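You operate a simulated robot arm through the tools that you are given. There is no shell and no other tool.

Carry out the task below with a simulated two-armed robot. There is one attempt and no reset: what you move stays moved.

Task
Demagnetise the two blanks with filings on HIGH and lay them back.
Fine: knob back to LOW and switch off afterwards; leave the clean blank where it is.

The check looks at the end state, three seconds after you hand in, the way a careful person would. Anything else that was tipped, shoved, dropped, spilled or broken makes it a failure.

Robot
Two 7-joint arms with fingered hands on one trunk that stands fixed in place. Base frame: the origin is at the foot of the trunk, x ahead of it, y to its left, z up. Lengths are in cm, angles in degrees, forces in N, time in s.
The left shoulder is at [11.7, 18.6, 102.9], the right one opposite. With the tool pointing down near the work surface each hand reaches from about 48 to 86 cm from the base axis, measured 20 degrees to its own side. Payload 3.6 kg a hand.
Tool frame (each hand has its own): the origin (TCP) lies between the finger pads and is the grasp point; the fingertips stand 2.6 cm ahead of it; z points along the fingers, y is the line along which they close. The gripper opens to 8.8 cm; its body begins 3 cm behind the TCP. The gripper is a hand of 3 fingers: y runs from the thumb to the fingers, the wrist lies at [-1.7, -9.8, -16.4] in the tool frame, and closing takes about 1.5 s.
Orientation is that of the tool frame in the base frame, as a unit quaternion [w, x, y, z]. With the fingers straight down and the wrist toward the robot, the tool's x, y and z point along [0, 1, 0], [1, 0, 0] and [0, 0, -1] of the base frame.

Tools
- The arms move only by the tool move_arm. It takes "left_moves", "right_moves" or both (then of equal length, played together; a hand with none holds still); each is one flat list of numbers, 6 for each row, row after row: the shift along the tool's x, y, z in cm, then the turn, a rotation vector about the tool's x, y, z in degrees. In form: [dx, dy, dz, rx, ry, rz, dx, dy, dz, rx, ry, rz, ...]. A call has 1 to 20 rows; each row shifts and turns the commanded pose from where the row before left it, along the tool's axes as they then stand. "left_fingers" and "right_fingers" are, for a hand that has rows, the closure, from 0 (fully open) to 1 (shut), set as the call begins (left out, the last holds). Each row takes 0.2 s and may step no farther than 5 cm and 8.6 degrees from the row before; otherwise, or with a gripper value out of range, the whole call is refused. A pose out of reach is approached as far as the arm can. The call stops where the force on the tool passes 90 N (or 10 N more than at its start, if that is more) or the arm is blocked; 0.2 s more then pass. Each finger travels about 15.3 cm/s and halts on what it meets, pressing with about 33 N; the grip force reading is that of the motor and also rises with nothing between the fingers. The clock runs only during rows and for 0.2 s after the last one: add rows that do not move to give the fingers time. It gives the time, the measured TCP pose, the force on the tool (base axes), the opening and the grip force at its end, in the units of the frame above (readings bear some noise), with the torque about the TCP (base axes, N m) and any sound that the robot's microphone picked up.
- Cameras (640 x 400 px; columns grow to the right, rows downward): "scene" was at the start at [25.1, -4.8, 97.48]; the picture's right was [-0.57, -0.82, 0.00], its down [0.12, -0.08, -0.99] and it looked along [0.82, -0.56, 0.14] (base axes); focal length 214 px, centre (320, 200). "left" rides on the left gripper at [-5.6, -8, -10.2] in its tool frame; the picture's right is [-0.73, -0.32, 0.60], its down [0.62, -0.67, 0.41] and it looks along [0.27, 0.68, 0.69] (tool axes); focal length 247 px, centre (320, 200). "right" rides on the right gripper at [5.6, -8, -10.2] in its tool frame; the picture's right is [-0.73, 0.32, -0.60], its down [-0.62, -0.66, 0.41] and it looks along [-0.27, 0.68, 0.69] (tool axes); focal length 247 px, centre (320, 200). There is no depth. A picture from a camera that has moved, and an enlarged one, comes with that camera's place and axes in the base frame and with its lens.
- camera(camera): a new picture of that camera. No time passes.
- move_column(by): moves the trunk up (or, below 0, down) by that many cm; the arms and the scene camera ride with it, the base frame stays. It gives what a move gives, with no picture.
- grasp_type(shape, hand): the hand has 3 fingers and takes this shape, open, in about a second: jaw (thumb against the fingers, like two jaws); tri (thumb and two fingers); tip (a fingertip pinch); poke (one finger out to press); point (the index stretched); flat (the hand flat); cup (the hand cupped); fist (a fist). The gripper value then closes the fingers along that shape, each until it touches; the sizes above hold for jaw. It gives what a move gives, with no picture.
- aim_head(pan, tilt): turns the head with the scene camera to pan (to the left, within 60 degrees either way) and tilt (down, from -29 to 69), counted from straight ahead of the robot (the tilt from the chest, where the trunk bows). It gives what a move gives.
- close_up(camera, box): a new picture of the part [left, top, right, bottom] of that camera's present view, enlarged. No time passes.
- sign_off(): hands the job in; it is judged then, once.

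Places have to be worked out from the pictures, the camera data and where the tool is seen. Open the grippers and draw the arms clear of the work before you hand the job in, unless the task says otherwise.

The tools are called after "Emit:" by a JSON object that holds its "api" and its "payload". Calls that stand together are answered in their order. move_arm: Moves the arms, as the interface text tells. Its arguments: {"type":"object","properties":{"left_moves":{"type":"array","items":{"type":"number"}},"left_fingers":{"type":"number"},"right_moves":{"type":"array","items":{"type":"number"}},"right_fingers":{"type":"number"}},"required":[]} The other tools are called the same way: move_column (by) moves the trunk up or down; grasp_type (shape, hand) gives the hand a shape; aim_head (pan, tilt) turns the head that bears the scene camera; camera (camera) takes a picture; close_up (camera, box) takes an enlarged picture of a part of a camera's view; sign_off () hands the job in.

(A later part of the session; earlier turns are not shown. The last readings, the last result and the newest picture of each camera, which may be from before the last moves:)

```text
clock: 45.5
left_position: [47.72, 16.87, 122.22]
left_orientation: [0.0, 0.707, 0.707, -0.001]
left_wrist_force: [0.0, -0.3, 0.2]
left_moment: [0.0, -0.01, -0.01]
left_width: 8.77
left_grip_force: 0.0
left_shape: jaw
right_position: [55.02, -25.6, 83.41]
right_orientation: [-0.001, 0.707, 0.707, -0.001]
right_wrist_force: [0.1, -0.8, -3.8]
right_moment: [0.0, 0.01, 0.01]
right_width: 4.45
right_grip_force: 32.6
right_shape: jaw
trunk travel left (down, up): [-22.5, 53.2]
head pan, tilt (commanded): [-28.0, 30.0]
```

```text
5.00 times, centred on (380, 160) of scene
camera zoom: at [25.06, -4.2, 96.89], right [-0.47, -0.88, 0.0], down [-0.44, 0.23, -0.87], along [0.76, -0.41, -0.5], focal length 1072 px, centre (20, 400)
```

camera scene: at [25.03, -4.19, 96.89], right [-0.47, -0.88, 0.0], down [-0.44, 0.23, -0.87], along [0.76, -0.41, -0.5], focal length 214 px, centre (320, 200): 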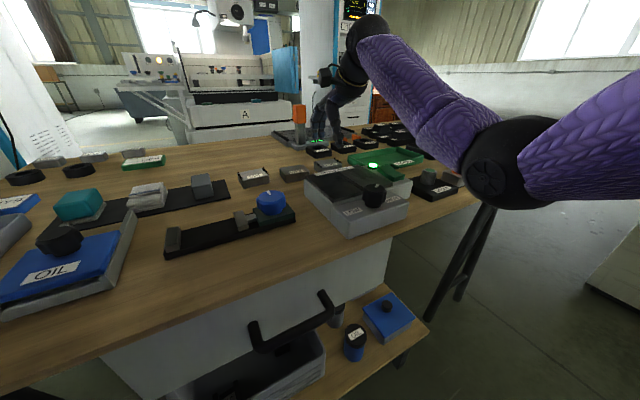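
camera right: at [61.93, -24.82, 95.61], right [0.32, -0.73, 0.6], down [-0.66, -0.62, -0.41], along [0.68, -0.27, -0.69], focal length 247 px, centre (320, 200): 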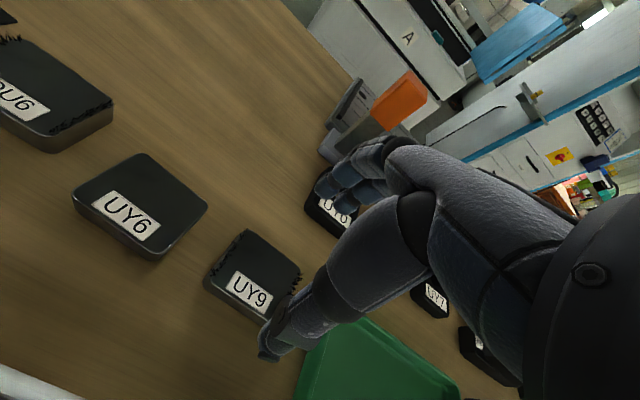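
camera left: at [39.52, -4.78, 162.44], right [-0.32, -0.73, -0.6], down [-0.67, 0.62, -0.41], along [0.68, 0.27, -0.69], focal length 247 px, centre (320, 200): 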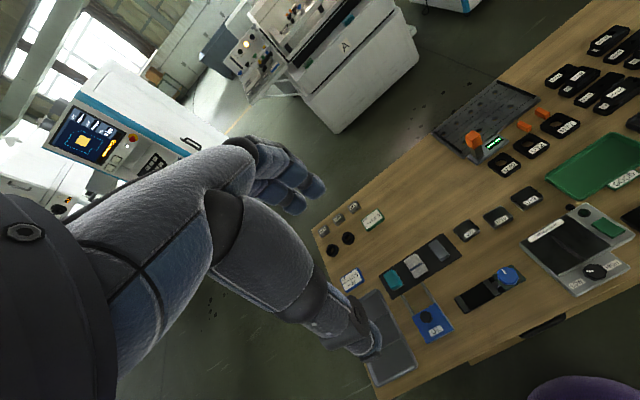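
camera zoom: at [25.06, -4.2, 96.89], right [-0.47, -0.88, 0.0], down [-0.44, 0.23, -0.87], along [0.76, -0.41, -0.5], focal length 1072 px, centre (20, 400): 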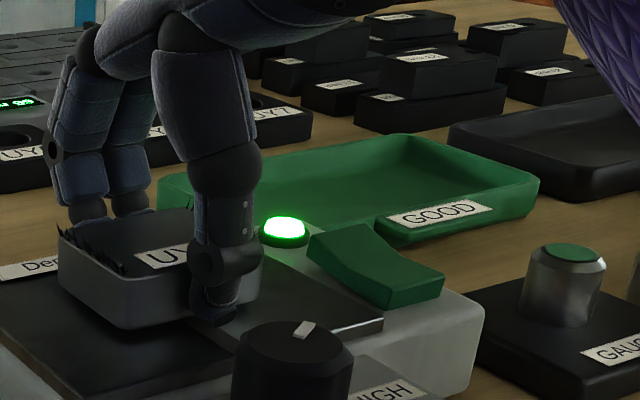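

No contact yet and filings still cling. I lower further in small steps.

Emit:
{"api": "move_arm", "payload": {"right_moves": [0, 0, 0.2, 0, 0, 0, 0, 0, 0, 0, 0, 0]}}

Emit:
{"api": "move_arm", "payload": {"right_moves": [0, 0, 0.2, 0, 0, 0, 0, 0, 0, 0, 0, 0]}}

Emit:
{"api": "close_up", "payload": {"camera": "scene", "box": [330, 120, 430, 200]}}

Emit:
{"api": "close_up", "payload": {"camera": "right", "box": [190, 130, 430, 370]}}

```text
clock: 46.1
left_position: [47.62, 16.86, 122.32]
left_orientation: [0.002, 0.707, 0.707, 0.001]
left_wrist_force: [-0.3, 0.2, 0.1]
left_moment: [0.01, 0.0, 0.01]
left_width: 8.8
left_grip_force: 0.2
left_shape: jaw
right_position: [54.87, -25.65, 83.24]
right_orientation: [0.0, 0.707, 0.708, -0.001]
right_wrist_force: [-0.4, 0.5, -4.6]
right_moment: [0.01, -0.04, 0.0]
right_width: 4.44
right_grip_force: 33.3
right_shape: jaw
trunk travel left (down, up): [-22.5, 53.2]
head pan, tilt (commanded): [-28.0, 30.0]
```

```text
clock: 46.7
left_position: [47.6, 16.74, 122.27]
left_orientation: [0.0, 0.707, 0.707, 0.0]
left_wrist_force: [0.4, 0.3, -0.3]
left_moment: [0.02, 0.02, 0.02]
left_width: 8.77
left_grip_force: 0.1
left_shape: jaw
right_position: [54.91, -25.61, 83.25]
right_orientation: [0.002, 0.707, 0.707, 0.002]
right_wrist_force: [0.1, 0.5, 3.3]
right_moment: [0.02, -0.14, 0.0]
right_width: 4.45
right_grip_force: 32.7
right_shape: jaw
trunk travel left (down, up): [-22.5, 53.2]
head pan, tilt (commanded): [-28.0, 30.0]
```

```text
5.00 times, centred on (380, 160) of scene
camera zoom: at [25.0, -4.18, 96.92], right [-0.47, -0.88, 0.0], down [-0.44, 0.23, -0.87], along [0.76, -0.41, -0.5], focal length 1072 px, centre (20, 400)
```

zoom: 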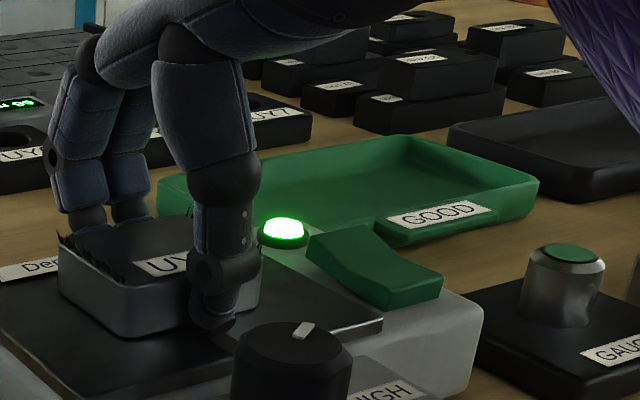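

```text
1.67 times, centred on (310, 250) of right
camera zoom: at [46.87, -20.0, 93.2], right [0.32, -0.73, 0.6], down [-0.66, -0.62, -0.41], along [0.68, -0.27, -0.68], focal length 412 px, centre (337, 117)
```

zoom: 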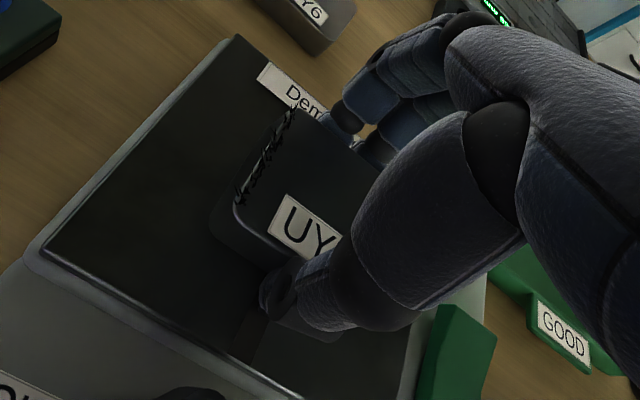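

The blank now rests on the plate (≈8 N load, TCP z 83.25). I let it dwell three seconds and look at the filings.

Emit:
{"api": "move_arm", "payload": {"right_moves": [0, 0, 0, 0, 0, 0, 0, 0, 0, 0, 0, 0, 0, 0, 0, 0, 0, 0, 0, 0, 0, 0, 0, 0, 0, 0, 0, 0, 0, 0, 0, 0, 0, 0, 0, 0, 0, 0, 0, 0, 0, 0, 0, 0, 0, 0, 0, 0, 0, 0, 0, 0, 0, 0, 0, 0, 0, 0, 0, 0, 0, 0, 0, 0, 0, 0, 0, 0, 0, 0, 0, 0, 0, 0, 0, 0, 0, 0, 0, 0, 0, 0, 0, 0, 0, 0, 0, 0, 0, 0]}}

Emit:
{"api": "close_up", "payload": {"camera": "scene", "box": [330, 150, 378, 190]}}

Emit:
{"api": "close_up", "payload": {"camera": "right", "box": [250, 170, 330, 260]}}

```text
clock: 49.9
left_position: [47.5, 16.7, 122.26]
left_orientation: [0.0, 0.707, 0.707, 0.0]
left_wrist_force: [0.9, 0.6, -0.4]
left_moment: [-0.01, -0.03, -0.01]
left_width: 8.76
left_grip_force: 0.1
left_shape: jaw
right_position: [54.89, -25.67, 83.15]
right_orientation: [0.002, 0.707, 0.707, -0.001]
right_wrist_force: [5.6, -2.0, 19.0]
right_moment: [0.0, -0.39, -0.11]
right_width: 4.44
right_grip_force: 32.6
right_shape: jaw
trunk travel left (down, up): [-22.5, 53.2]
head pan, tilt (commanded): [-28.0, 30.0]
```

```text
10.00 times, centred on (354, 170) of scene
camera zoom: at [24.96, -4.16, 96.93], right [-0.47, -0.88, 0.0], down [-0.44, 0.23, -0.87], along [0.76, -0.41, -0.5], focal length 2145 px, centre (-20, 500)
```

zoom: 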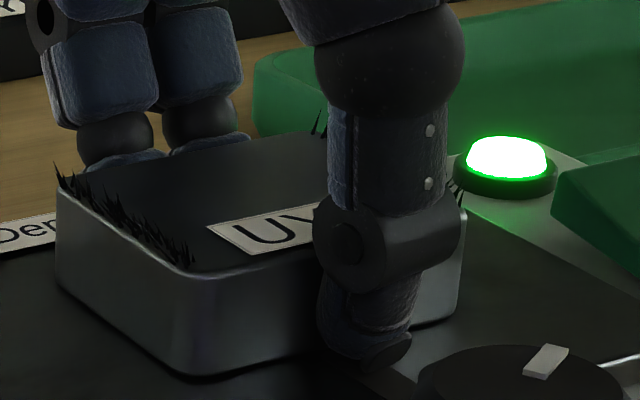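

```text
4.44 times, centred on (290, 215) of right
camera zoom: at [46.83, -19.99, 93.19], right [0.32, -0.73, 0.6], down [-0.66, -0.62, -0.41], along [0.68, -0.27, -0.69], focal length 1098 px, centre (453, 133)
```

zoom: 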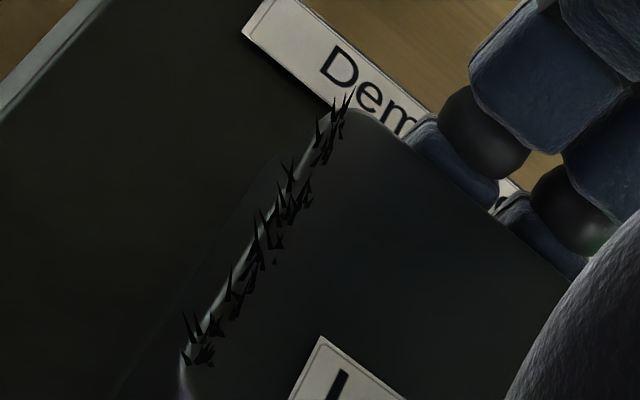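

Filings still cling after the dwell; as with a real demagnetiser, the part must be drawn slowly out of the field while it is on. I lift it slowly (~1.2 cm/s) and look again.

Emit:
{"api": "move_arm", "payload": {"right_moves": [0, 0, -0.25, 0, 0, 0, 0, 0, -0.25, 0, 0, 0, 0, 0, -0.25, 0, 0, 0, 0, 0, -0.25, 0, 0, 0, 0, 0, -0.25, 0, 0, 0, 0, 0, -0.25, 0, 0, 0, 0, 0, -0.25, 0, 0, 0, 0, 0, -0.25, 0, 0, 0, 0, 0, -0.25, 0, 0, 0, 0, 0, -0.25, 0, 0, 0, 0, 0, -0.25, 0, 0, 0, 0, 0, -0.25, 0, 0, 0, 0, 0, -0.25, 0, 0, 0, 0, 0, -0.25, 0, 0, 0, 0, 0, -0.25, 0, 0, 0, 0, 0, -0.25, 0, 0, 0, 0, 0, -0.25, 0, 0, 0, 0, 0, -0.25, 0, 0, 0, 0, 0, -0.25, 0, 0, 0, 0, 0, -0.25, 0, 0, 0]}}

Emit:
{"api": "close_up", "payload": {"camera": "right", "box": [250, 170, 330, 260]}}

Emit:
{"api": "close_up", "payload": {"camera": "scene", "box": [310, 100, 430, 200]}}

```text
clock: 54.1
left_position: [47.51, 16.82, 122.18]
left_orientation: [0.0, 0.707, 0.707, -0.001]
left_wrist_force: [0.5, 0.8, -1.7]
left_moment: [0.02, -0.01, 0.04]
left_width: 8.75
left_grip_force: 0.0
left_shape: jaw
right_position: [54.98, -25.68, 88.18]
right_orientation: [-0.001, 0.708, 0.707, -0.002]
right_wrist_force: [0.0, -0.6, -4.4]
right_moment: [-0.06, -0.03, 0.0]
right_width: 4.44
right_grip_force: 32.9
right_shape: jaw
trunk travel left (down, up): [-22.5, 53.2]
head pan, tilt (commanded): [-28.0, 30.0]
```

```text
4.44 times, centred on (290, 215) of right
camera zoom: at [46.95, -20.06, 98.13], right [0.32, -0.73, 0.6], down [-0.67, -0.62, -0.41], along [0.67, -0.27, -0.69], focal length 1098 px, centre (453, 133)
```

zoom: 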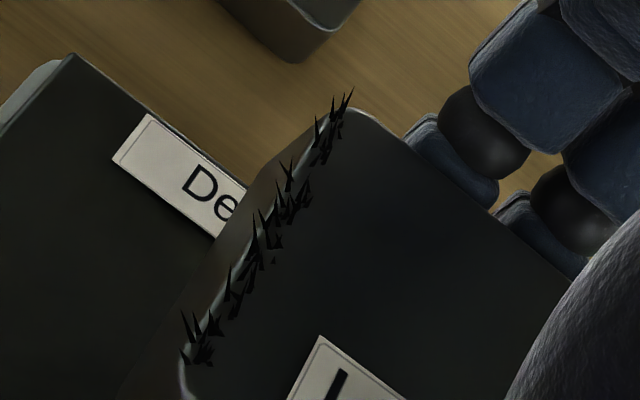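

```text
4.00 times, centred on (370, 150) of scene
camera zoom: at [25.06, -4.2, 96.89], right [-0.47, -0.88, 0.0], down [-0.44, 0.23, -0.87], along [0.76, -0.41, -0.5], focal length 858 px, centre (120, 400)
```

zoom: 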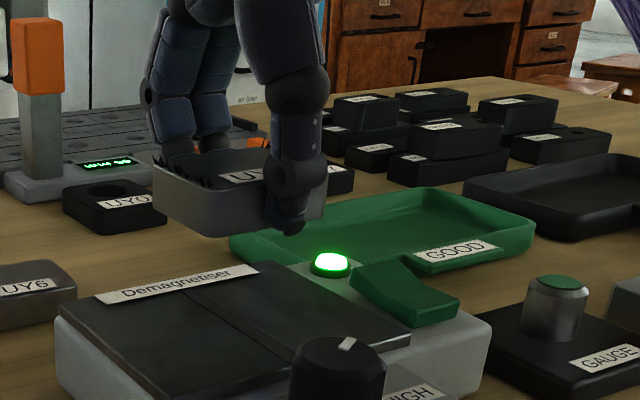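

Filings remain at 5 cm distance. I keep drawing it away slowly by another 7.5 cm before judging.

Emit:
{"api": "move_arm", "payload": {"right_moves": [0, 0, -0.38, 0, 0, 0, 0, 0, -0.38, 0, 0, 0, 0, 0, -0.38, 0, 0, 0, 0, 0, -0.38, 0, 0, 0, 0, 0, -0.38, 0, 0, 0, 0, 0, -0.38, 0, 0, 0, 0, 0, -0.38, 0, 0, 0, 0, 0, -0.38, 0, 0, 0, 0, 0, -0.38, 0, 0, 0, 0, 0, -0.38, 0, 0, 0, 0, 0, -0.38, 0, 0, 0, 0, 0, -0.38, 0, 0, 0, 0, 0, -0.38, 0, 0, 0, 0, 0, -0.38, 0, 0, 0, 0, 0, -0.38, 0, 0, 0, 0, 0, -0.38, 0, 0, 0, 0, 0, -0.38, 0, 0, 0, 0, 0, -0.38, 0, 0, 0, 0, 0, -0.38, 0, 0, 0, 0, 0, -0.38, 0, 0, 0]}}

Emit:
{"api": "close_up", "payload": {"camera": "right", "box": [250, 170, 330, 260]}}

Emit:
{"api": "close_up", "payload": {"camera": "scene", "box": [310, 60, 430, 200]}}

```text
clock: 58.3
left_position: [47.62, 16.9, 122.17]
left_orientation: [0.0, 0.707, 0.707, 0.0]
left_wrist_force: [0.2, -0.2, 0.0]
left_moment: [-0.01, 0.0, -0.01]
left_width: 8.75
left_grip_force: 0.0
left_shape: jaw
right_position: [55.03, -25.75, 95.59]
right_orientation: [0.001, 0.707, 0.707, 0.0]
right_wrist_force: [0.2, 0.3, -5.1]
right_moment: [0.0, -0.04, -0.04]
right_width: 4.47
right_grip_force: 33.5
right_shape: jaw
trunk travel left (down, up): [-22.5, 53.2]
head pan, tilt (commanded): [-28.0, 30.0]
```

```text
4.44 times, centred on (290, 215) of right
camera zoom: at [46.98, -20.16, 105.69], right [0.32, -0.73, 0.6], down [-0.67, -0.62, -0.41], along [0.68, -0.27, -0.69], focal length 1098 px, centre (453, 133)
```

zoom: 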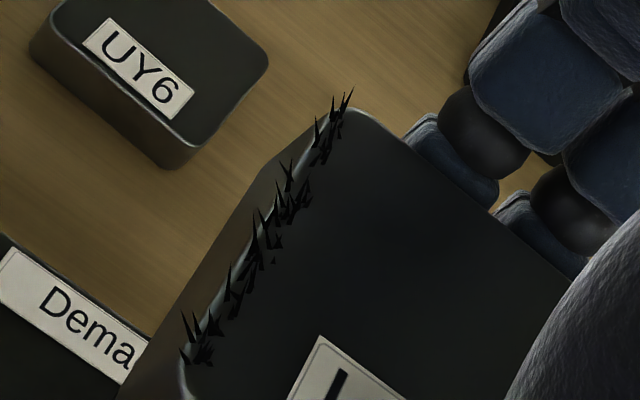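

```text
2.86 times, centred on (370, 130) of scene
camera zoom: at [25.06, -4.21, 96.89], right [-0.47, -0.88, 0.0], down [-0.44, 0.23, -0.87], along [0.76, -0.41, -0.5], focal length 613 px, centre (177, 400)
```

zoom: 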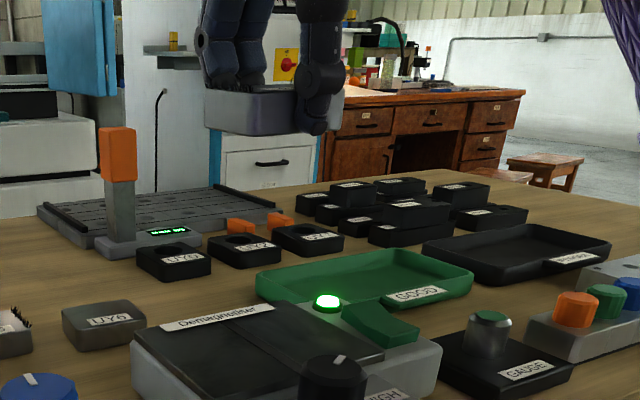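

Filings still cling, so something is missing. I first recheck the knob's exact angle and the lamp from both cameras before trying again.

Emit:
{"api": "close_up", "payload": {"camera": "scene", "box": [356, 176, 396, 206]}}

Emit:
{"api": "camera", "payload": {"camera": "right"}}

Emit:
{"api": "close_up", "payload": {"camera": "left", "box": [480, 150, 640, 350]}}

```text
13.33 times, centred on (376, 191) of scene
camera zoom: at [25.06, -4.21, 96.89], right [-0.47, -0.88, 0.0], down [-0.44, 0.23, -0.87], along [0.76, -0.41, -0.5], focal length 2860 px, centre (-427, 320)
```

zoom: 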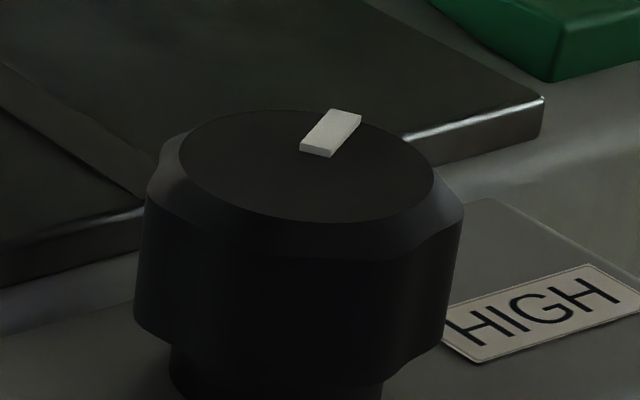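

```text
taken
camera right: at [46.98, -20.16, 105.69], right [0.32, -0.73, 0.6], down [-0.67, -0.62, -0.41], along [0.68, -0.27, -0.69], focal length 247 px, centre (320, 200)
```

right: 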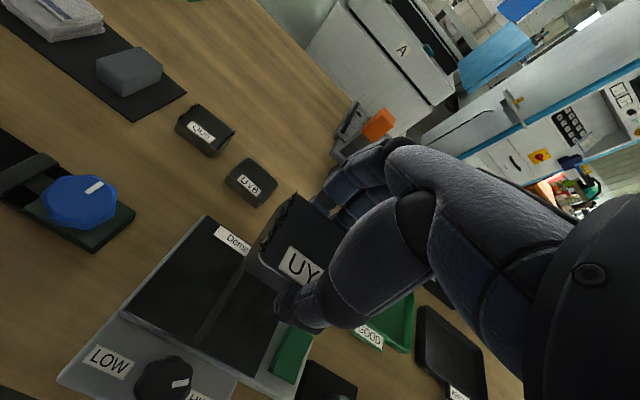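

```text
2.00 times, centred on (560, 250) of left
camera zoom: at [39.57, 11.21, 132.44], right [-0.32, -0.73, -0.6], down [-0.67, 0.62, -0.41], along [0.67, 0.27, -0.69], focal length 494 px, centre (-160, 100)
```

zoom: 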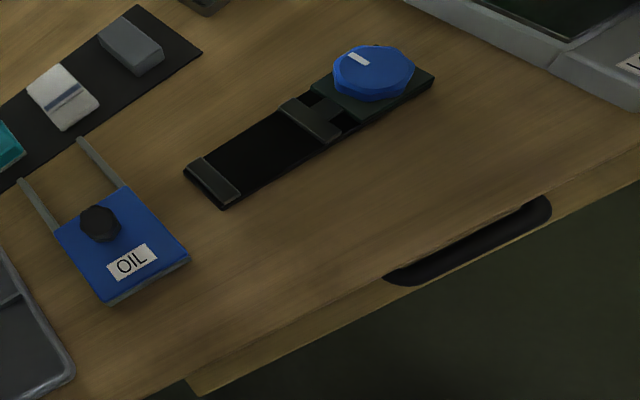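

I zoom on the knob from the wrist camera to measure the mark's angle precisely.

Emit:
{"api": "close_up", "payload": {"camera": "right", "box": [110, 340, 206, 400]}}

```text
6.67 times, centred on (158, 370) of right
camera zoom: at [46.98, -20.16, 105.69], right [0.32, -0.73, 0.6], down [-0.67, -0.62, -0.41], along [0.68, -0.27, -0.69], focal length 1646 px, centre (1400, -933)
```

zoom: 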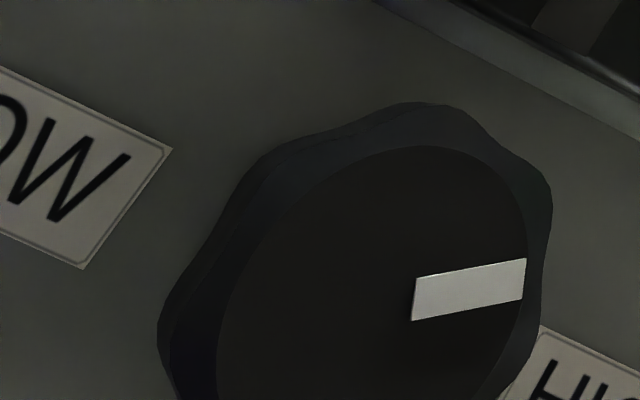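

The mark measures −60.6°, so the knob is fully on HIGH. I lower UY9 onto the plate again and will let it rest there longer, also released.

Emit:
{"api": "move_arm", "payload": {"right_moves": [0, 0, 3.5, 0, 0, 0, 0, 0, 3.5, 0, 0, 0, 0, 0, 3, 0, 0, 0, 0, 0, 1.2, 0, 0, 0, 0, 0, 0.6, 0, 0, 0, 0, 0, 0, 0, 0, 0]}}

Emit:
{"api": "move_arm", "payload": {"right_moves": [0, 0, 0.2, 0, 0, 0, 0, 0, 0.2, 0, 0, 0, 0, 0, 0.1, 0, 0, 0, 0, 0, 0, 0, 0, 0]}}

Emit:
{"api": "close_up", "payload": {"camera": "scene", "box": [330, 120, 430, 200]}}

```text
clock: 59.7
left_position: [47.56, 16.93, 122.23]
left_orientation: [0.001, 0.707, 0.707, 0.001]
left_wrist_force: [-0.7, 0.4, 0.3]
left_moment: [0.0, -0.02, 0.02]
left_width: 8.77
left_grip_force: 0.0
left_shape: jaw
right_position: [55.01, -25.46, 83.86]
right_orientation: [-0.001, 0.707, 0.707, -0.001]
right_wrist_force: [-0.1, -0.4, -5.1]
right_moment: [-0.01, -0.03, 0.01]
right_width: 4.42
right_grip_force: 33.4
right_shape: jaw
trunk travel left (down, up): [-22.5, 53.2]
head pan, tilt (commanded): [-28.0, 30.0]
```

```text
clock: 60.7
left_position: [47.67, 16.73, 122.15]
left_orientation: [0.0, 0.707, 0.707, 0.0]
left_wrist_force: [0.3, -0.3, -0.5]
left_moment: [-0.03, -0.01, 0.03]
left_width: 8.74
left_grip_force: 0.1
left_shape: jaw
right_position: [55.06, -25.65, 83.16]
right_orientation: [0.0, 0.708, 0.707, 0.0]
right_wrist_force: [0.8, -0.1, -4.9]
right_moment: [0.02, 0.01, 0.02]
right_width: 4.44
right_grip_force: 33.0
right_shape: jaw
trunk travel left (down, up): [-22.5, 53.2]
head pan, tilt (commanded): [-28.0, 30.0]
```

```text
5.00 times, centred on (380, 160) of scene
camera zoom: at [25.06, -4.2, 96.89], right [-0.47, -0.88, 0.0], down [-0.44, 0.23, -0.87], along [0.76, -0.41, -0.5], focal length 1072 px, centre (20, 400)
```

zoom: 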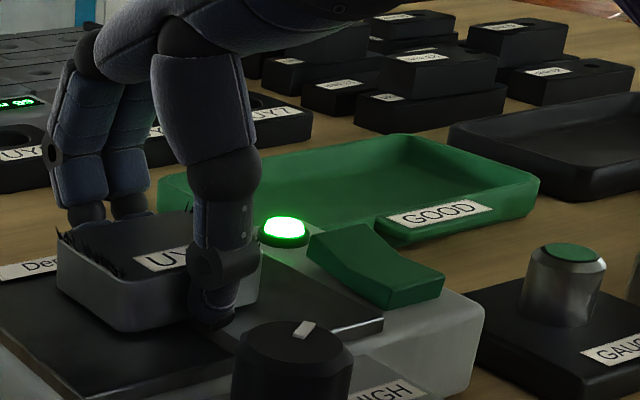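

Nearly touching. I settle the last millimetres and open the fingers only slightly (≈5.3 cm) so the blank lies on the plate by itself.

Emit:
{"api": "move_arm", "payload": {"right_moves": [0, 0, 0.15, 0, 0, 0, 0, 0, 0, 0, 0, 0]}}

Emit:
{"api": "move_arm", "payload": {"right_moves": [0, 0, 0, 0, 0, 0, 0, 0, 0, 0, 0, 0, 0, 0, 0, 0, 0, 0, 0, 0, 0, 0, 0, 0, 0, 0, 0, 0, 0, 0], "right_fingers": 0.38}}

Emit:
{"api": "close_up", "payload": {"camera": "scene", "box": [330, 130, 400, 200]}}

Emit:
{"api": "close_up", "payload": {"camera": "right", "box": [220, 160, 360, 300]}}

```text
clock: 61.3
left_position: [47.71, 16.82, 122.19]
left_orientation: [0.0, 0.707, 0.707, 0.0]
left_wrist_force: [0.6, 0.4, -0.3]
left_moment: [-0.01, -0.05, 0.03]
left_width: 8.79
left_grip_force: 0.0
left_shape: jaw
right_position: [54.83, -25.59, 83.14]
right_orientation: [0.0, 0.708, 0.706, 0.0]
right_wrist_force: [0.8, -0.5, -1.4]
right_moment: [-0.01, -0.08, 0.01]
right_width: 4.44
right_grip_force: 33.2
right_shape: jaw
trunk travel left (down, up): [-22.5, 53.2]
head pan, tilt (commanded): [-28.0, 30.0]
```

```text
clock: 62.5
left_position: [47.61, 16.88, 122.23]
left_orientation: [0.001, 0.707, 0.707, 0.0]
left_wrist_force: [-0.2, 0.1, 0.2]
left_moment: [0.01, 0.0, 0.02]
left_width: 8.77
left_grip_force: 0.0
left_shape: jaw
right_position: [54.95, -25.59, 83.18]
right_orientation: [0.0, 0.707, 0.707, 0.0]
right_wrist_force: [-0.4, -0.4, -0.9]
right_moment: [0.02, -0.02, 0.01]
right_width: 5.42
right_grip_force: 0.0
right_shape: jaw
trunk travel left (down, up): [-22.5, 53.2]
head pan, tilt (commanded): [-28.0, 30.0]
```

```text
5.71 times, centred on (365, 165) of scene
camera zoom: at [25.03, -4.19, 96.9], right [-0.47, -0.88, 0.0], down [-0.44, 0.23, -0.87], along [0.76, -0.41, -0.5], focal length 1226 px, centre (63, 400)
```

zoom: 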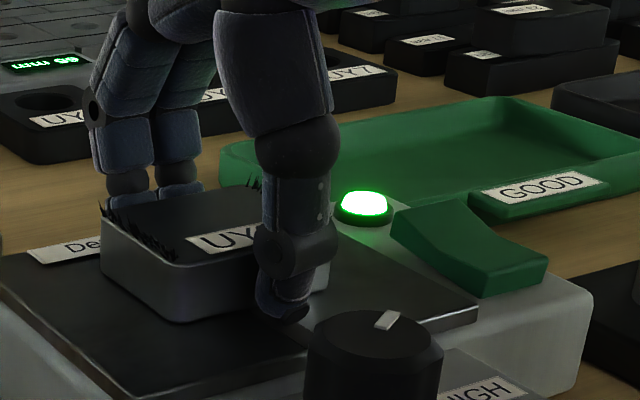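

```text
2.86 times, centred on (290, 230) of right
camera zoom: at [46.91, -20.01, 93.23], right [0.32, -0.73, 0.6], down [-0.66, -0.62, -0.41], along [0.68, -0.27, -0.69], focal length 706 px, centre (406, 114)
```

zoom: 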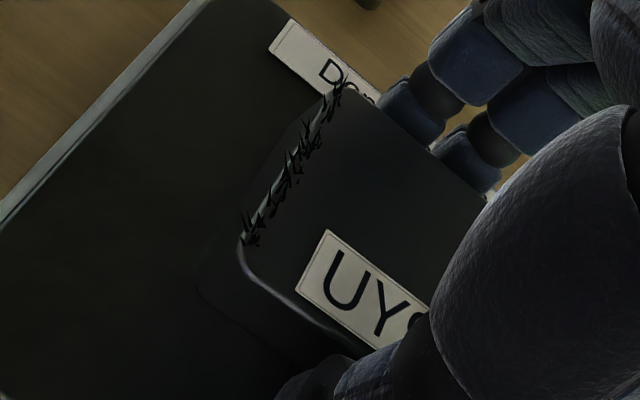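

The blank lies free on the plate. I wait four seconds with the hand around it and look.

Emit:
{"api": "move_arm", "payload": {"right_moves": [0, 0, 0, 0, 0, 0, 0, 0, 0, 0, 0, 0, 0, 0, 0, 0, 0, 0, 0, 0, 0, 0, 0, 0, 0, 0, 0, 0, 0, 0, 0, 0, 0, 0, 0, 0, 0, 0, 0, 0, 0, 0, 0, 0, 0, 0, 0, 0, 0, 0, 0, 0, 0, 0, 0, 0, 0, 0, 0, 0, 0, 0, 0, 0, 0, 0, 0, 0, 0, 0, 0, 0, 0, 0, 0, 0, 0, 0, 0, 0, 0, 0, 0, 0, 0, 0, 0, 0, 0, 0, 0, 0, 0, 0, 0, 0, 0, 0, 0, 0, 0, 0, 0, 0, 0, 0, 0, 0, 0, 0, 0, 0, 0, 0, 0, 0, 0, 0, 0, 0]}}

Emit:
{"api": "close_up", "payload": {"camera": "scene", "box": [330, 130, 400, 200]}}

Emit:
{"api": "close_up", "payload": {"camera": "right", "box": [220, 160, 360, 300]}}

```text
clock: 66.7
left_position: [47.55, 16.77, 122.23]
left_orientation: [0.0, 0.707, 0.707, 0.0]
left_wrist_force: [-0.7, -0.7, 0.8]
left_moment: [0.02, -0.05, 0.04]
left_width: 8.78
left_grip_force: 0.0
left_shape: jaw
right_position: [54.88, -25.69, 83.12]
right_orientation: [0.0, 0.707, 0.708, 0.0]
right_wrist_force: [-0.2, -0.5, 0.4]
right_moment: [0.06, 0.01, -0.01]
right_width: 5.42
right_grip_force: 0.1
right_shape: jaw
trunk travel left (down, up): [-22.5, 53.2]
head pan, tilt (commanded): [-28.0, 30.0]
```

```text
5.71 times, centred on (365, 165) of scene
camera zoom: at [25.03, -4.19, 96.9], right [-0.47, -0.88, 0.0], down [-0.44, 0.23, -0.87], along [0.76, -0.41, -0.5], focal length 1226 px, centre (63, 400)
```

zoom: 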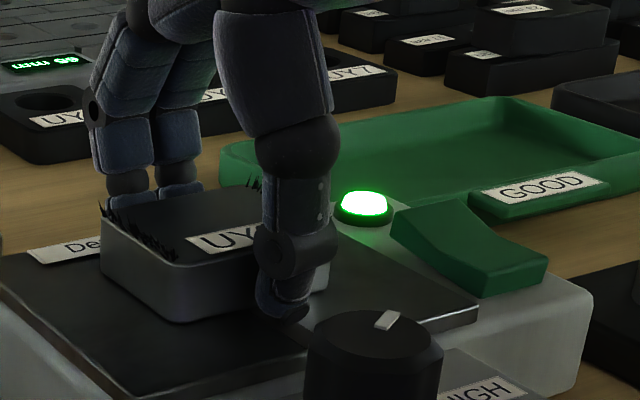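

```text
2.86 times, centred on (290, 230) of right
camera zoom: at [46.91, -20.01, 93.22], right [0.32, -0.73, 0.6], down [-0.66, -0.62, -0.41], along [0.68, -0.27, -0.69], focal length 706 px, centre (406, 114)
```

zoom: 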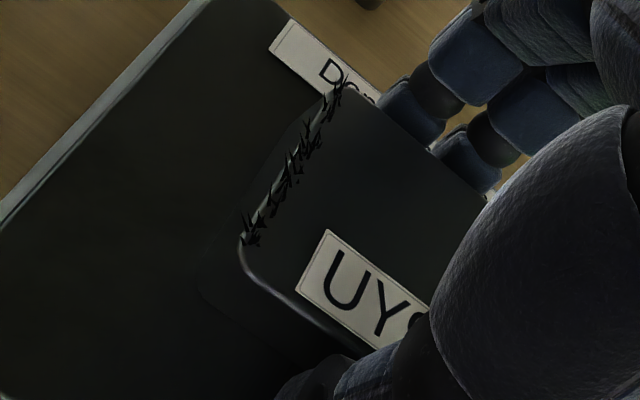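

Resting alone does not do it either, so the slow withdrawal must count and my 12 cm lift was probably too short or too quick. I regrip and draw it away more slowly and farther.

Emit:
{"api": "move_arm", "payload": {"right_moves": [0, 0, 0, 0, 0, 0, 0, 0, 0, 0, 0, 0, 0, 0, 0, 0, 0, 0, 0, 0, 0, 0, 0, 0, 0, 0, 0, 0, 0, 0], "right_fingers": 1}}

Emit:
{"api": "move_arm", "payload": {"right_moves": [0, 0, -0.15, 0, 0, 0, 0, 0, -0.15, 0, 0, 0, 0, 0, -0.15, 0, 0, 0, 0, 0, -0.15, 0, 0, 0, 0, 0, -0.2, 0, 0, 0, 0, 0, -0.2, 0, 0, 0, 0, 0, -0.2, 0, 0, 0, 0, 0, -0.2, 0, 0, 0, 0, 0, -0.2, 0, 0, 0, 0, 0, -0.2, 0, 0, 0, 0, 0, -0.2, 0, 0, 0, 0, 0, -0.2, 0, 0, 0, 0, 0, -0.2, 0, 0, 0, 0, 0, -0.2, 0, 0, 0, 0, 0, -0.2, 0, 0, 0, 0, 0, -0.2, 0, 0, 0, 0, 0, -0.2, 0, 0, 0, 0, 0, -0.2, 0, 0, 0, 0, 0, -0.2, 0, 0, 0, 0, 0, -0.2, 0, 0, 0]}}

Emit:
{"api": "move_arm", "payload": {"right_moves": [0, 0, -0.2, 0, 0, 0, 0, 0, -0.2, 0, 0, 0, 0, 0, -0.2, 0, 0, 0, 0, 0, -0.2, 0, 0, 0, 0, 0, -0.2, 0, 0, 0, 0, 0, -0.2, 0, 0, 0, 0, 0, -0.2, 0, 0, 0, 0, 0, -0.2, 0, 0, 0, 0, 0, -0.2, 0, 0, 0, 0, 0, -0.2, 0, 0, 0, 0, 0, -0.2, 0, 0, 0, 0, 0, -0.2, 0, 0, 0, 0, 0, -0.2, 0, 0, 0, 0, 0, -0.2, 0, 0, 0, 0, 0, -0.2, 0, 0, 0, 0, 0, -0.2, 0, 0, 0, 0, 0, -0.2, 0, 0, 0, 0, 0, -0.2, 0, 0, 0, 0, 0, -0.2, 0, 0, 0, 0, 0, -0.2, 0, 0, 0]}}

Emit:
{"api": "close_up", "payload": {"camera": "right", "box": [220, 160, 360, 300]}}

```text
clock: 67.9
left_position: [47.54, 16.84, 122.27]
left_orientation: [0.0, 0.708, 0.707, 0.0]
left_wrist_force: [-0.1, -0.2, -0.5]
left_moment: [0.0, 0.01, -0.03]
left_width: 8.79
left_grip_force: 0.0
left_shape: jaw
right_position: [54.98, -25.62, 83.28]
right_orientation: [0.001, 0.707, 0.707, 0.0]
right_wrist_force: [-0.4, 0.1, 1.7]
right_moment: [-0.01, -0.02, 0.0]
right_width: 4.37
right_grip_force: 33.0
right_shape: jaw
trunk travel left (down, up): [-22.5, 53.2]
head pan, tilt (commanded): [-28.0, 30.0]
```

```text
clock: 72.1
left_position: [47.73, 16.87, 122.23]
left_orientation: [0.0, 0.707, 0.707, 0.0]
left_wrist_force: [-0.3, 0.3, 0.7]
left_moment: [0.03, 0.0, -0.01]
left_width: 8.76
left_grip_force: 0.1
left_shape: jaw
right_position: [54.92, -25.62, 86.94]
right_orientation: [0.0, 0.707, 0.707, -0.001]
right_wrist_force: [0.0, 0.8, -4.3]
right_moment: [-0.03, 0.0, -0.02]
right_width: 4.38
right_grip_force: 32.9
right_shape: jaw
trunk travel left (down, up): [-22.5, 53.2]
head pan, tilt (commanded): [-28.0, 30.0]
```

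```text
clock: 76.3
left_position: [47.71, 16.83, 122.26]
left_orientation: [0.0, 0.707, 0.707, 0.0]
left_wrist_force: [-0.2, -0.1, 0.7]
left_moment: [0.04, -0.02, 0.01]
left_width: 8.76
left_grip_force: 0.1
left_shape: jaw
right_position: [54.93, -25.63, 91.01]
right_orientation: [-0.001, 0.707, 0.707, 0.001]
right_wrist_force: [-0.3, -0.3, -4.1]
right_moment: [0.0, 0.03, 0.02]
right_width: 4.38
right_grip_force: 32.9
right_shape: jaw
trunk travel left (down, up): [-22.5, 53.2]
head pan, tilt (commanded): [-28.0, 30.0]
```

```text
2.86 times, centred on (290, 230) of right
camera zoom: at [46.97, -20.07, 101.09], right [0.32, -0.73, 0.6], down [-0.67, -0.62, -0.41], along [0.68, -0.27, -0.69], focal length 706 px, centre (406, 114)
```

zoom: 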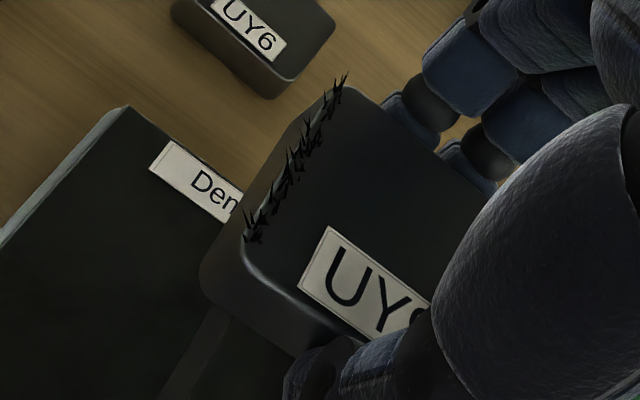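

Filings still cling at 8 cm; I keep drawing it away at 1 cm/s for another 8 cm.

Emit:
{"api": "move_arm", "payload": {"right_moves": [0, 0, -0.2, 0, 0, 0, 0, 0, -0.2, 0, 0, 0, 0, 0, -0.2, 0, 0, 0, 0, 0, -0.2, 0, 0, 0, 0, 0, -0.2, 0, 0, 0, 0, 0, -0.2, 0, 0, 0, 0, 0, -0.2, 0, 0, 0, 0, 0, -0.2, 0, 0, 0, 0, 0, -0.2, 0, 0, 0, 0, 0, -0.2, 0, 0, 0, 0, 0, -0.2, 0, 0, 0, 0, 0, -0.2, 0, 0, 0, 0, 0, -0.2, 0, 0, 0, 0, 0, -0.2, 0, 0, 0, 0, 0, -0.2, 0, 0, 0, 0, 0, -0.2, 0, 0, 0, 0, 0, -0.2, 0, 0, 0, 0, 0, -0.2, 0, 0, 0, 0, 0, -0.2, 0, 0, 0, 0, 0, -0.2, 0, 0, 0]}}

Emit:
{"api": "move_arm", "payload": {"right_moves": [0, 0, -0.2, 0, 0, 0, 0, 0, -0.2, 0, 0, 0, 0, 0, -0.2, 0, 0, 0, 0, 0, -0.2, 0, 0, 0, 0, 0, -0.2, 0, 0, 0, 0, 0, -0.2, 0, 0, 0, 0, 0, -0.2, 0, 0, 0, 0, 0, -0.2, 0, 0, 0, 0, 0, -0.2, 0, 0, 0, 0, 0, -0.2, 0, 0, 0, 0, 0, -0.2, 0, 0, 0, 0, 0, -0.2, 0, 0, 0, 0, 0, -0.2, 0, 0, 0, 0, 0, -0.2, 0, 0, 0, 0, 0, -0.2, 0, 0, 0, 0, 0, -0.2, 0, 0, 0, 0, 0, -0.2, 0, 0, 0, 0, 0, -0.2, 0, 0, 0, 0, 0, -0.2, 0, 0, 0, 0, 0, -0.2, 0, 0, 0]}}

Emit:
{"api": "close_up", "payload": {"camera": "right", "box": [220, 160, 360, 300]}}

```text
clock: 80.5
left_position: [47.7, 16.73, 122.13]
left_orientation: [-0.001, 0.707, 0.708, -0.001]
left_wrist_force: [-0.4, -0.2, 0.6]
left_moment: [0.03, 0.0, -0.02]
left_width: 8.78
left_grip_force: 0.1
left_shape: jaw
right_position: [54.97, -25.74, 94.81]
right_orientation: [0.0, 0.707, 0.707, 0.0]
right_wrist_force: [0.0, -0.5, -4.5]
right_moment: [0.01, 0.03, 0.02]
right_width: 4.36
right_grip_force: 32.2
right_shape: jaw
trunk travel left (down, up): [-22.5, 53.2]
head pan, tilt (commanded): [-28.0, 30.0]
```

```text
clock: 84.7
left_position: [47.72, 16.79, 122.23]
left_orientation: [0.0, 0.707, 0.708, 0.0]
left_wrist_force: [-1.2, 0.1, 0.5]
left_moment: [0.01, 0.02, 0.02]
left_width: 8.79
left_grip_force: 0.0
left_shape: jaw
right_position: [54.85, -25.69, 98.96]
right_orientation: [-0.001, 0.707, 0.707, -0.001]
right_wrist_force: [0.0, -0.3, -4.1]
right_moment: [-0.03, -0.01, -0.02]
right_width: 4.36
right_grip_force: 32.7
right_shape: jaw
trunk travel left (down, up): [-22.5, 53.2]
head pan, tilt (commanded): [-28.0, 30.0]
```

```text
2.86 times, centred on (290, 230) of right
camera zoom: at [46.96, -20.06, 109.0], right [0.32, -0.73, 0.6], down [-0.67, -0.62, -0.41], along [0.67, -0.27, -0.69], focal length 706 px, centre (406, 114)
```

zoom: 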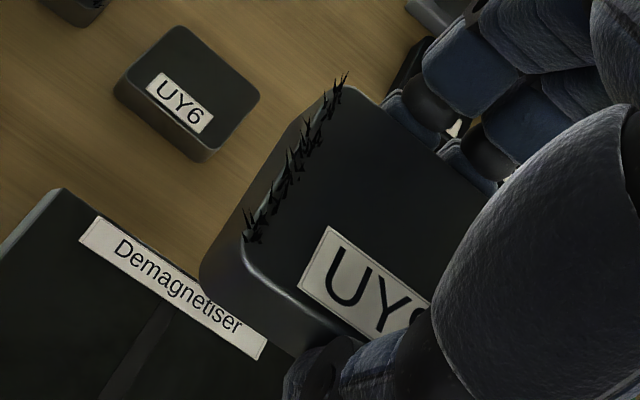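

A 16 cm slow vertical draw did not shed the filings either. Next I try what the pole gap suggests: lay it on one pole and slide it slowly across the gap and then off the plate, lamp still on.

Emit:
{"api": "move_arm", "payload": {"right_moves": [-1, 0, 3.5, 0, 0, 0, -1, 0, 3.5, 0, 0, 0, -0.9, 0, 3.5, 0, 0, 0, 0, 0, 3.5, 0, 0, 0, 0, 0, 0.9, 0, 0, 0, 0, 0, 0.4, 0, 0, 0, 0, 0, 0, 0, 0, 0]}}

Emit:
{"api": "close_up", "payload": {"camera": "scene", "box": [330, 120, 430, 200]}}

Emit:
{"api": "close_up", "payload": {"camera": "right", "box": [160, 130, 430, 400]}}

```text
clock: 86.3
left_position: [47.75, 16.76, 122.31]
left_orientation: [0.0, 0.707, 0.707, 0.0]
left_wrist_force: [0.1, 0.0, -0.1]
left_moment: [-0.02, 0.0, 0.01]
left_width: 8.77
left_grip_force: 0.1
left_shape: jaw
right_position: [55.0, -28.48, 83.74]
right_orientation: [-0.001, 0.707, 0.707, -0.001]
right_wrist_force: [0.3, -0.7, -5.3]
right_moment: [0.0, 0.0, -0.02]
right_width: 4.38
right_grip_force: 33.0
right_shape: jaw
trunk travel left (down, up): [-22.5, 53.2]
head pan, tilt (commanded): [-28.0, 30.0]
```

```text
5.00 times, centred on (380, 160) of scene
camera zoom: at [25.06, -4.21, 96.89], right [-0.47, -0.88, 0.0], down [-0.44, 0.23, -0.87], along [0.76, -0.41, -0.5], focal length 1072 px, centre (20, 400)
```

zoom: 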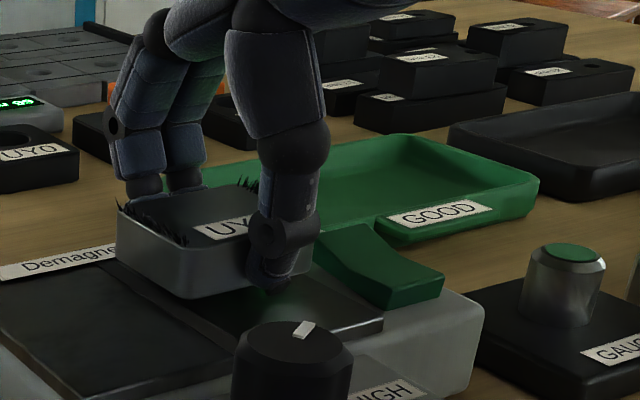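

```text
1.48 times, centred on (295, 265) of right
camera zoom: at [47.08, -22.91, 93.78], right [0.32, -0.73, 0.6], down [-0.67, -0.62, -0.41], along [0.67, -0.27, -0.69], focal length 366 px, centre (357, 104)
```

zoom: 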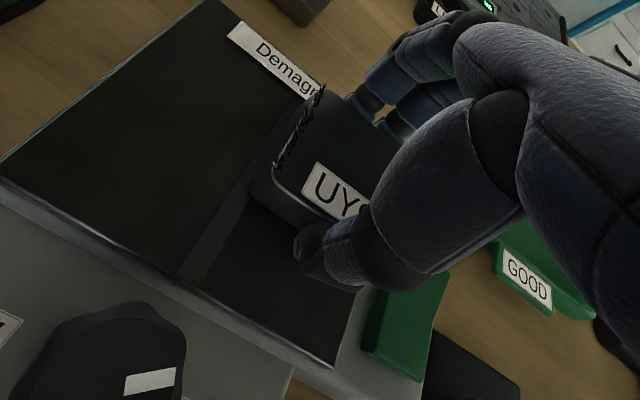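

UY9 hovers 0.5 cm above the right pole. I lower to light contact.

Emit:
{"api": "move_arm", "payload": {"right_moves": [0, 0, 0.3, 0, 0, 0, 0, 0, 0.15, 0, 0, 0, 0, 0, 0, 0, 0, 0]}}

Emit:
{"api": "move_arm", "payload": {"right_moves": [0, 0, 0.1, 0, 0, 0, 0, 0, 0, 0, 0, 0, 0, 0, 0, 0, 0, 0]}}

```text
clock: 87.1
left_position: [47.74, 16.79, 122.21]
left_orientation: [0.001, 0.707, 0.707, 0.0]
left_wrist_force: [0.6, -0.4, 1.2]
left_moment: [0.0, 0.02, 0.03]
left_width: 8.78
left_grip_force: 0.0
left_shape: jaw
right_position: [54.96, -28.55, 83.32]
right_orientation: [-0.001, 0.707, 0.707, -0.001]
right_wrist_force: [-1.0, 1.0, -4.8]
right_moment: [-0.01, 0.03, -0.03]
right_width: 4.37
right_grip_force: 33.2
right_shape: jaw
trunk travel left (down, up): [-22.5, 53.2]
head pan, tilt (commanded): [-28.0, 30.0]
```

```text
clock: 87.9
left_position: [47.6, 16.77, 122.21]
left_orientation: [0.0, 0.708, 0.707, 0.0]
left_wrist_force: [0.0, 0.0, 0.3]
left_moment: [0.01, 0.02, 0.0]
left_width: 8.78
left_grip_force: 0.0
left_shape: jaw
right_position: [55.14, -28.56, 83.17]
right_orientation: [0.001, 0.707, 0.707, 0.0]
right_wrist_force: [0.8, -0.2, -4.4]
right_moment: [0.01, -0.04, -0.02]
right_width: 4.39
right_grip_force: 33.0
right_shape: jaw
trunk travel left (down, up): [-22.5, 53.2]
head pan, tilt (commanded): [-28.0, 30.0]
```

It is within a millimetre of the plate. I lower 1 mm more and slide it slowly across the gap toward +y by 6 cm.

Emit:
{"api": "move_arm", "payload": {"right_moves": [0, 0, 0.1, 0, 0, 0, 0.3, 0, 0, 0, 0, 0, 0.3, 0, 0, 0, 0, 0, 0.3, 0, 0, 0, 0, 0, 0.3, 0, 0, 0, 0, 0, 0.3, 0, 0, 0, 0, 0, 0.3, 0, 0, 0, 0, 0, 0.3, 0, 0, 0, 0, 0, 0.3, 0, 0, 0, 0, 0, 0.3, 0, 0, 0, 0, 0, 0.3, 0, 0, 0, 0, 0, 0.3, 0, 0, 0, 0, 0, 0.3, 0, 0, 0, 0, 0, 0.3, 0, 0, 0, 0, 0, 0.3, 0, 0, 0, 0, 0, 0.3, 0, 0, 0, 0, 0, 0.3, 0, 0, 0, 0, 0, 0.3, 0, 0, 0, 0, 0, 0.3, 0, 0, 0, 0, 0, 0.3, 0, 0, 0, 0, 0]}}

Emit:
{"api": "close_up", "payload": {"camera": "right", "box": [220, 160, 360, 300]}}

Emit:
{"api": "close_up", "payload": {"camera": "scene", "box": [310, 120, 410, 200]}}

```text
clock: 92.1
left_position: [47.41, 16.92, 122.33]
left_orientation: [0.0, 0.707, 0.707, 0.0]
left_wrist_force: [-0.8, 0.1, -0.3]
left_moment: [0.02, -0.01, 0.0]
left_width: 8.79
left_grip_force: 0.1
left_shape: jaw
right_position: [54.93, -22.77, 83.18]
right_orientation: [0.001, 0.707, 0.707, 0.001]
right_wrist_force: [-0.3, -7.6, 16.7]
right_moment: [-0.13, 0.0, -0.01]
right_width: 4.39
right_grip_force: 33.0
right_shape: jaw
trunk travel left (down, up): [-22.5, 53.2]
head pan, tilt (commanded): [-28.0, 30.0]
```

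```text
2.86 times, centred on (290, 230) of right
camera zoom: at [46.86, -17.23, 93.2], right [0.32, -0.73, 0.6], down [-0.66, -0.62, -0.41], along [0.68, -0.27, -0.69], focal length 706 px, centre (406, 114)
```

zoom: 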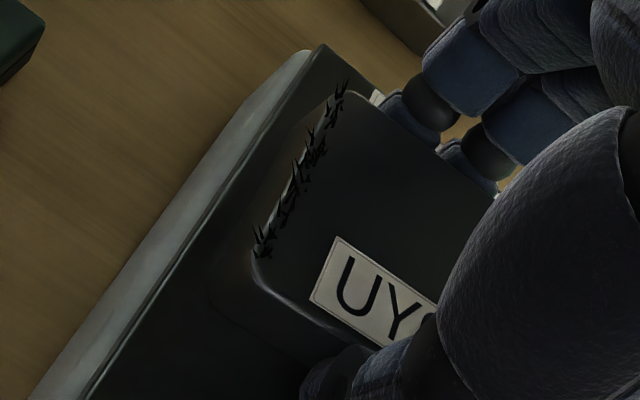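

```text
5.00 times, centred on (360, 160) of scene
camera zoom: at [24.92, -4.2, 96.93], right [-0.47, -0.88, 0.0], down [-0.44, 0.23, -0.87], along [0.77, -0.41, -0.5], focal length 1072 px, centre (120, 400)
```

zoom: 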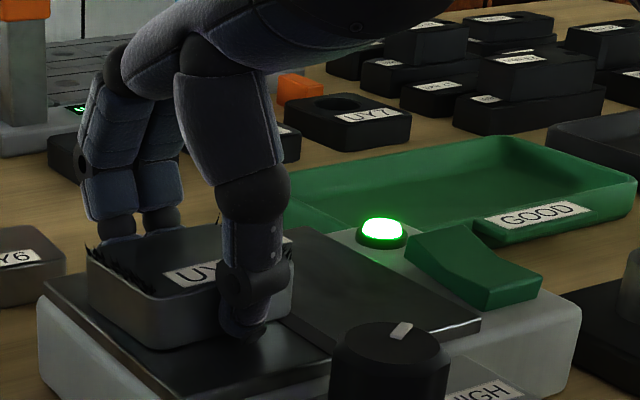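

The crossing alone did not shed the filings (the blank crept ~2 mm in the grip). I now draw it slowly off the far edge (+x), skimming the plate.

Emit:
{"api": "move_arm", "payload": {"right_moves": [0, 0.3, -0.15, 0, 0, 0, 0, 0.3, 0, 0, 0, 0, 0, 0.3, 0, 0, 0, 0, 0, 0.3, 0, 0, 0, 0, 0, 0.3, 0, 0, 0, 0, 0, 0.3, 0, 0, 0, 0, 0, 0.3, 0, 0, 0, 0, 0, 0.3, 0, 0, 0, 0, 0, 0.3, 0, 0, 0, 0, 0, 0.3, 0, 0, 0, 0, 0, 0.3, 0, 0, 0, 0, 0, 0.3, 0, 0, 0, 0, 0, 0.3, 0, 0, 0, 0, 0, 0.3, 0, 0, 0, 0, 0, 0.3, 0, 0, 0, 0, 0, 0.3, 0, 0, 0, 0, 0, 0.3, 0, 0, 0, 0, 0, 0.3, 0, 0, 0, 0, 0, 0.3, 0, 0, 0, 0, 0, 0.3, 0, 0, 0, 0]}}

Emit:
{"api": "close_up", "payload": {"camera": "right", "box": [220, 160, 360, 300]}}

Emit:
{"api": "close_up", "payload": {"camera": "scene", "box": [310, 110, 410, 190]}}

```text
clock: 96.3
left_position: [47.65, 16.7, 122.36]
left_orientation: [-0.001, 0.707, 0.707, -0.001]
left_wrist_force: [-0.3, 0.5, 0.0]
left_moment: [-0.01, 0.03, 0.02]
left_width: 8.77
left_grip_force: 0.0
left_shape: jaw
right_position: [60.85, -22.86, 83.18]
right_orientation: [0.0, 0.707, 0.707, 0.001]
right_wrist_force: [-0.1, 0.2, -1.1]
right_moment: [0.03, 0.05, 0.03]
right_width: 4.41
right_grip_force: 33.2
right_shape: jaw
trunk travel left (down, up): [-22.5, 53.2]
head pan, tilt (commanded): [-28.0, 30.0]
```

```text
2.86 times, centred on (290, 230) of right
camera zoom: at [52.84, -17.23, 93.23], right [0.32, -0.73, 0.6], down [-0.66, -0.62, -0.41], along [0.68, -0.27, -0.69], focal length 706 px, centre (406, 114)
```

zoom: 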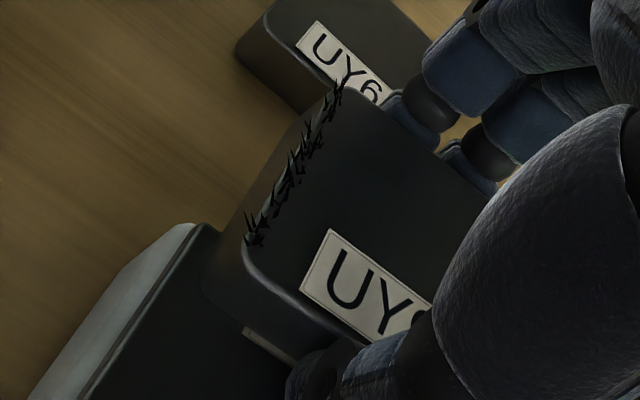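

```text
5.00 times, centred on (360, 150) of scene
camera zoom: at [25.03, -4.19, 96.9], right [-0.47, -0.88, 0.0], down [-0.44, 0.23, -0.87], along [0.76, -0.41, -0.5], focal length 1072 px, centre (120, 450)
```

zoom: 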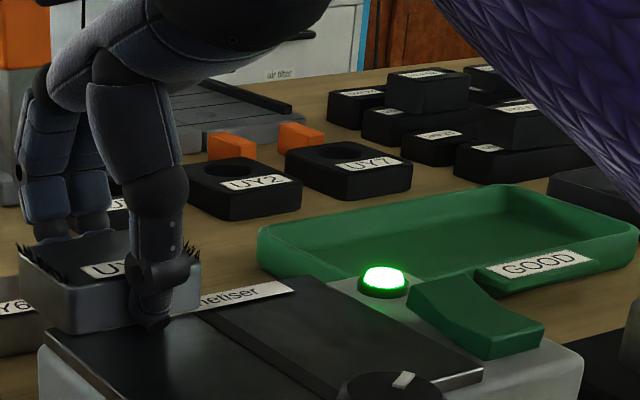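

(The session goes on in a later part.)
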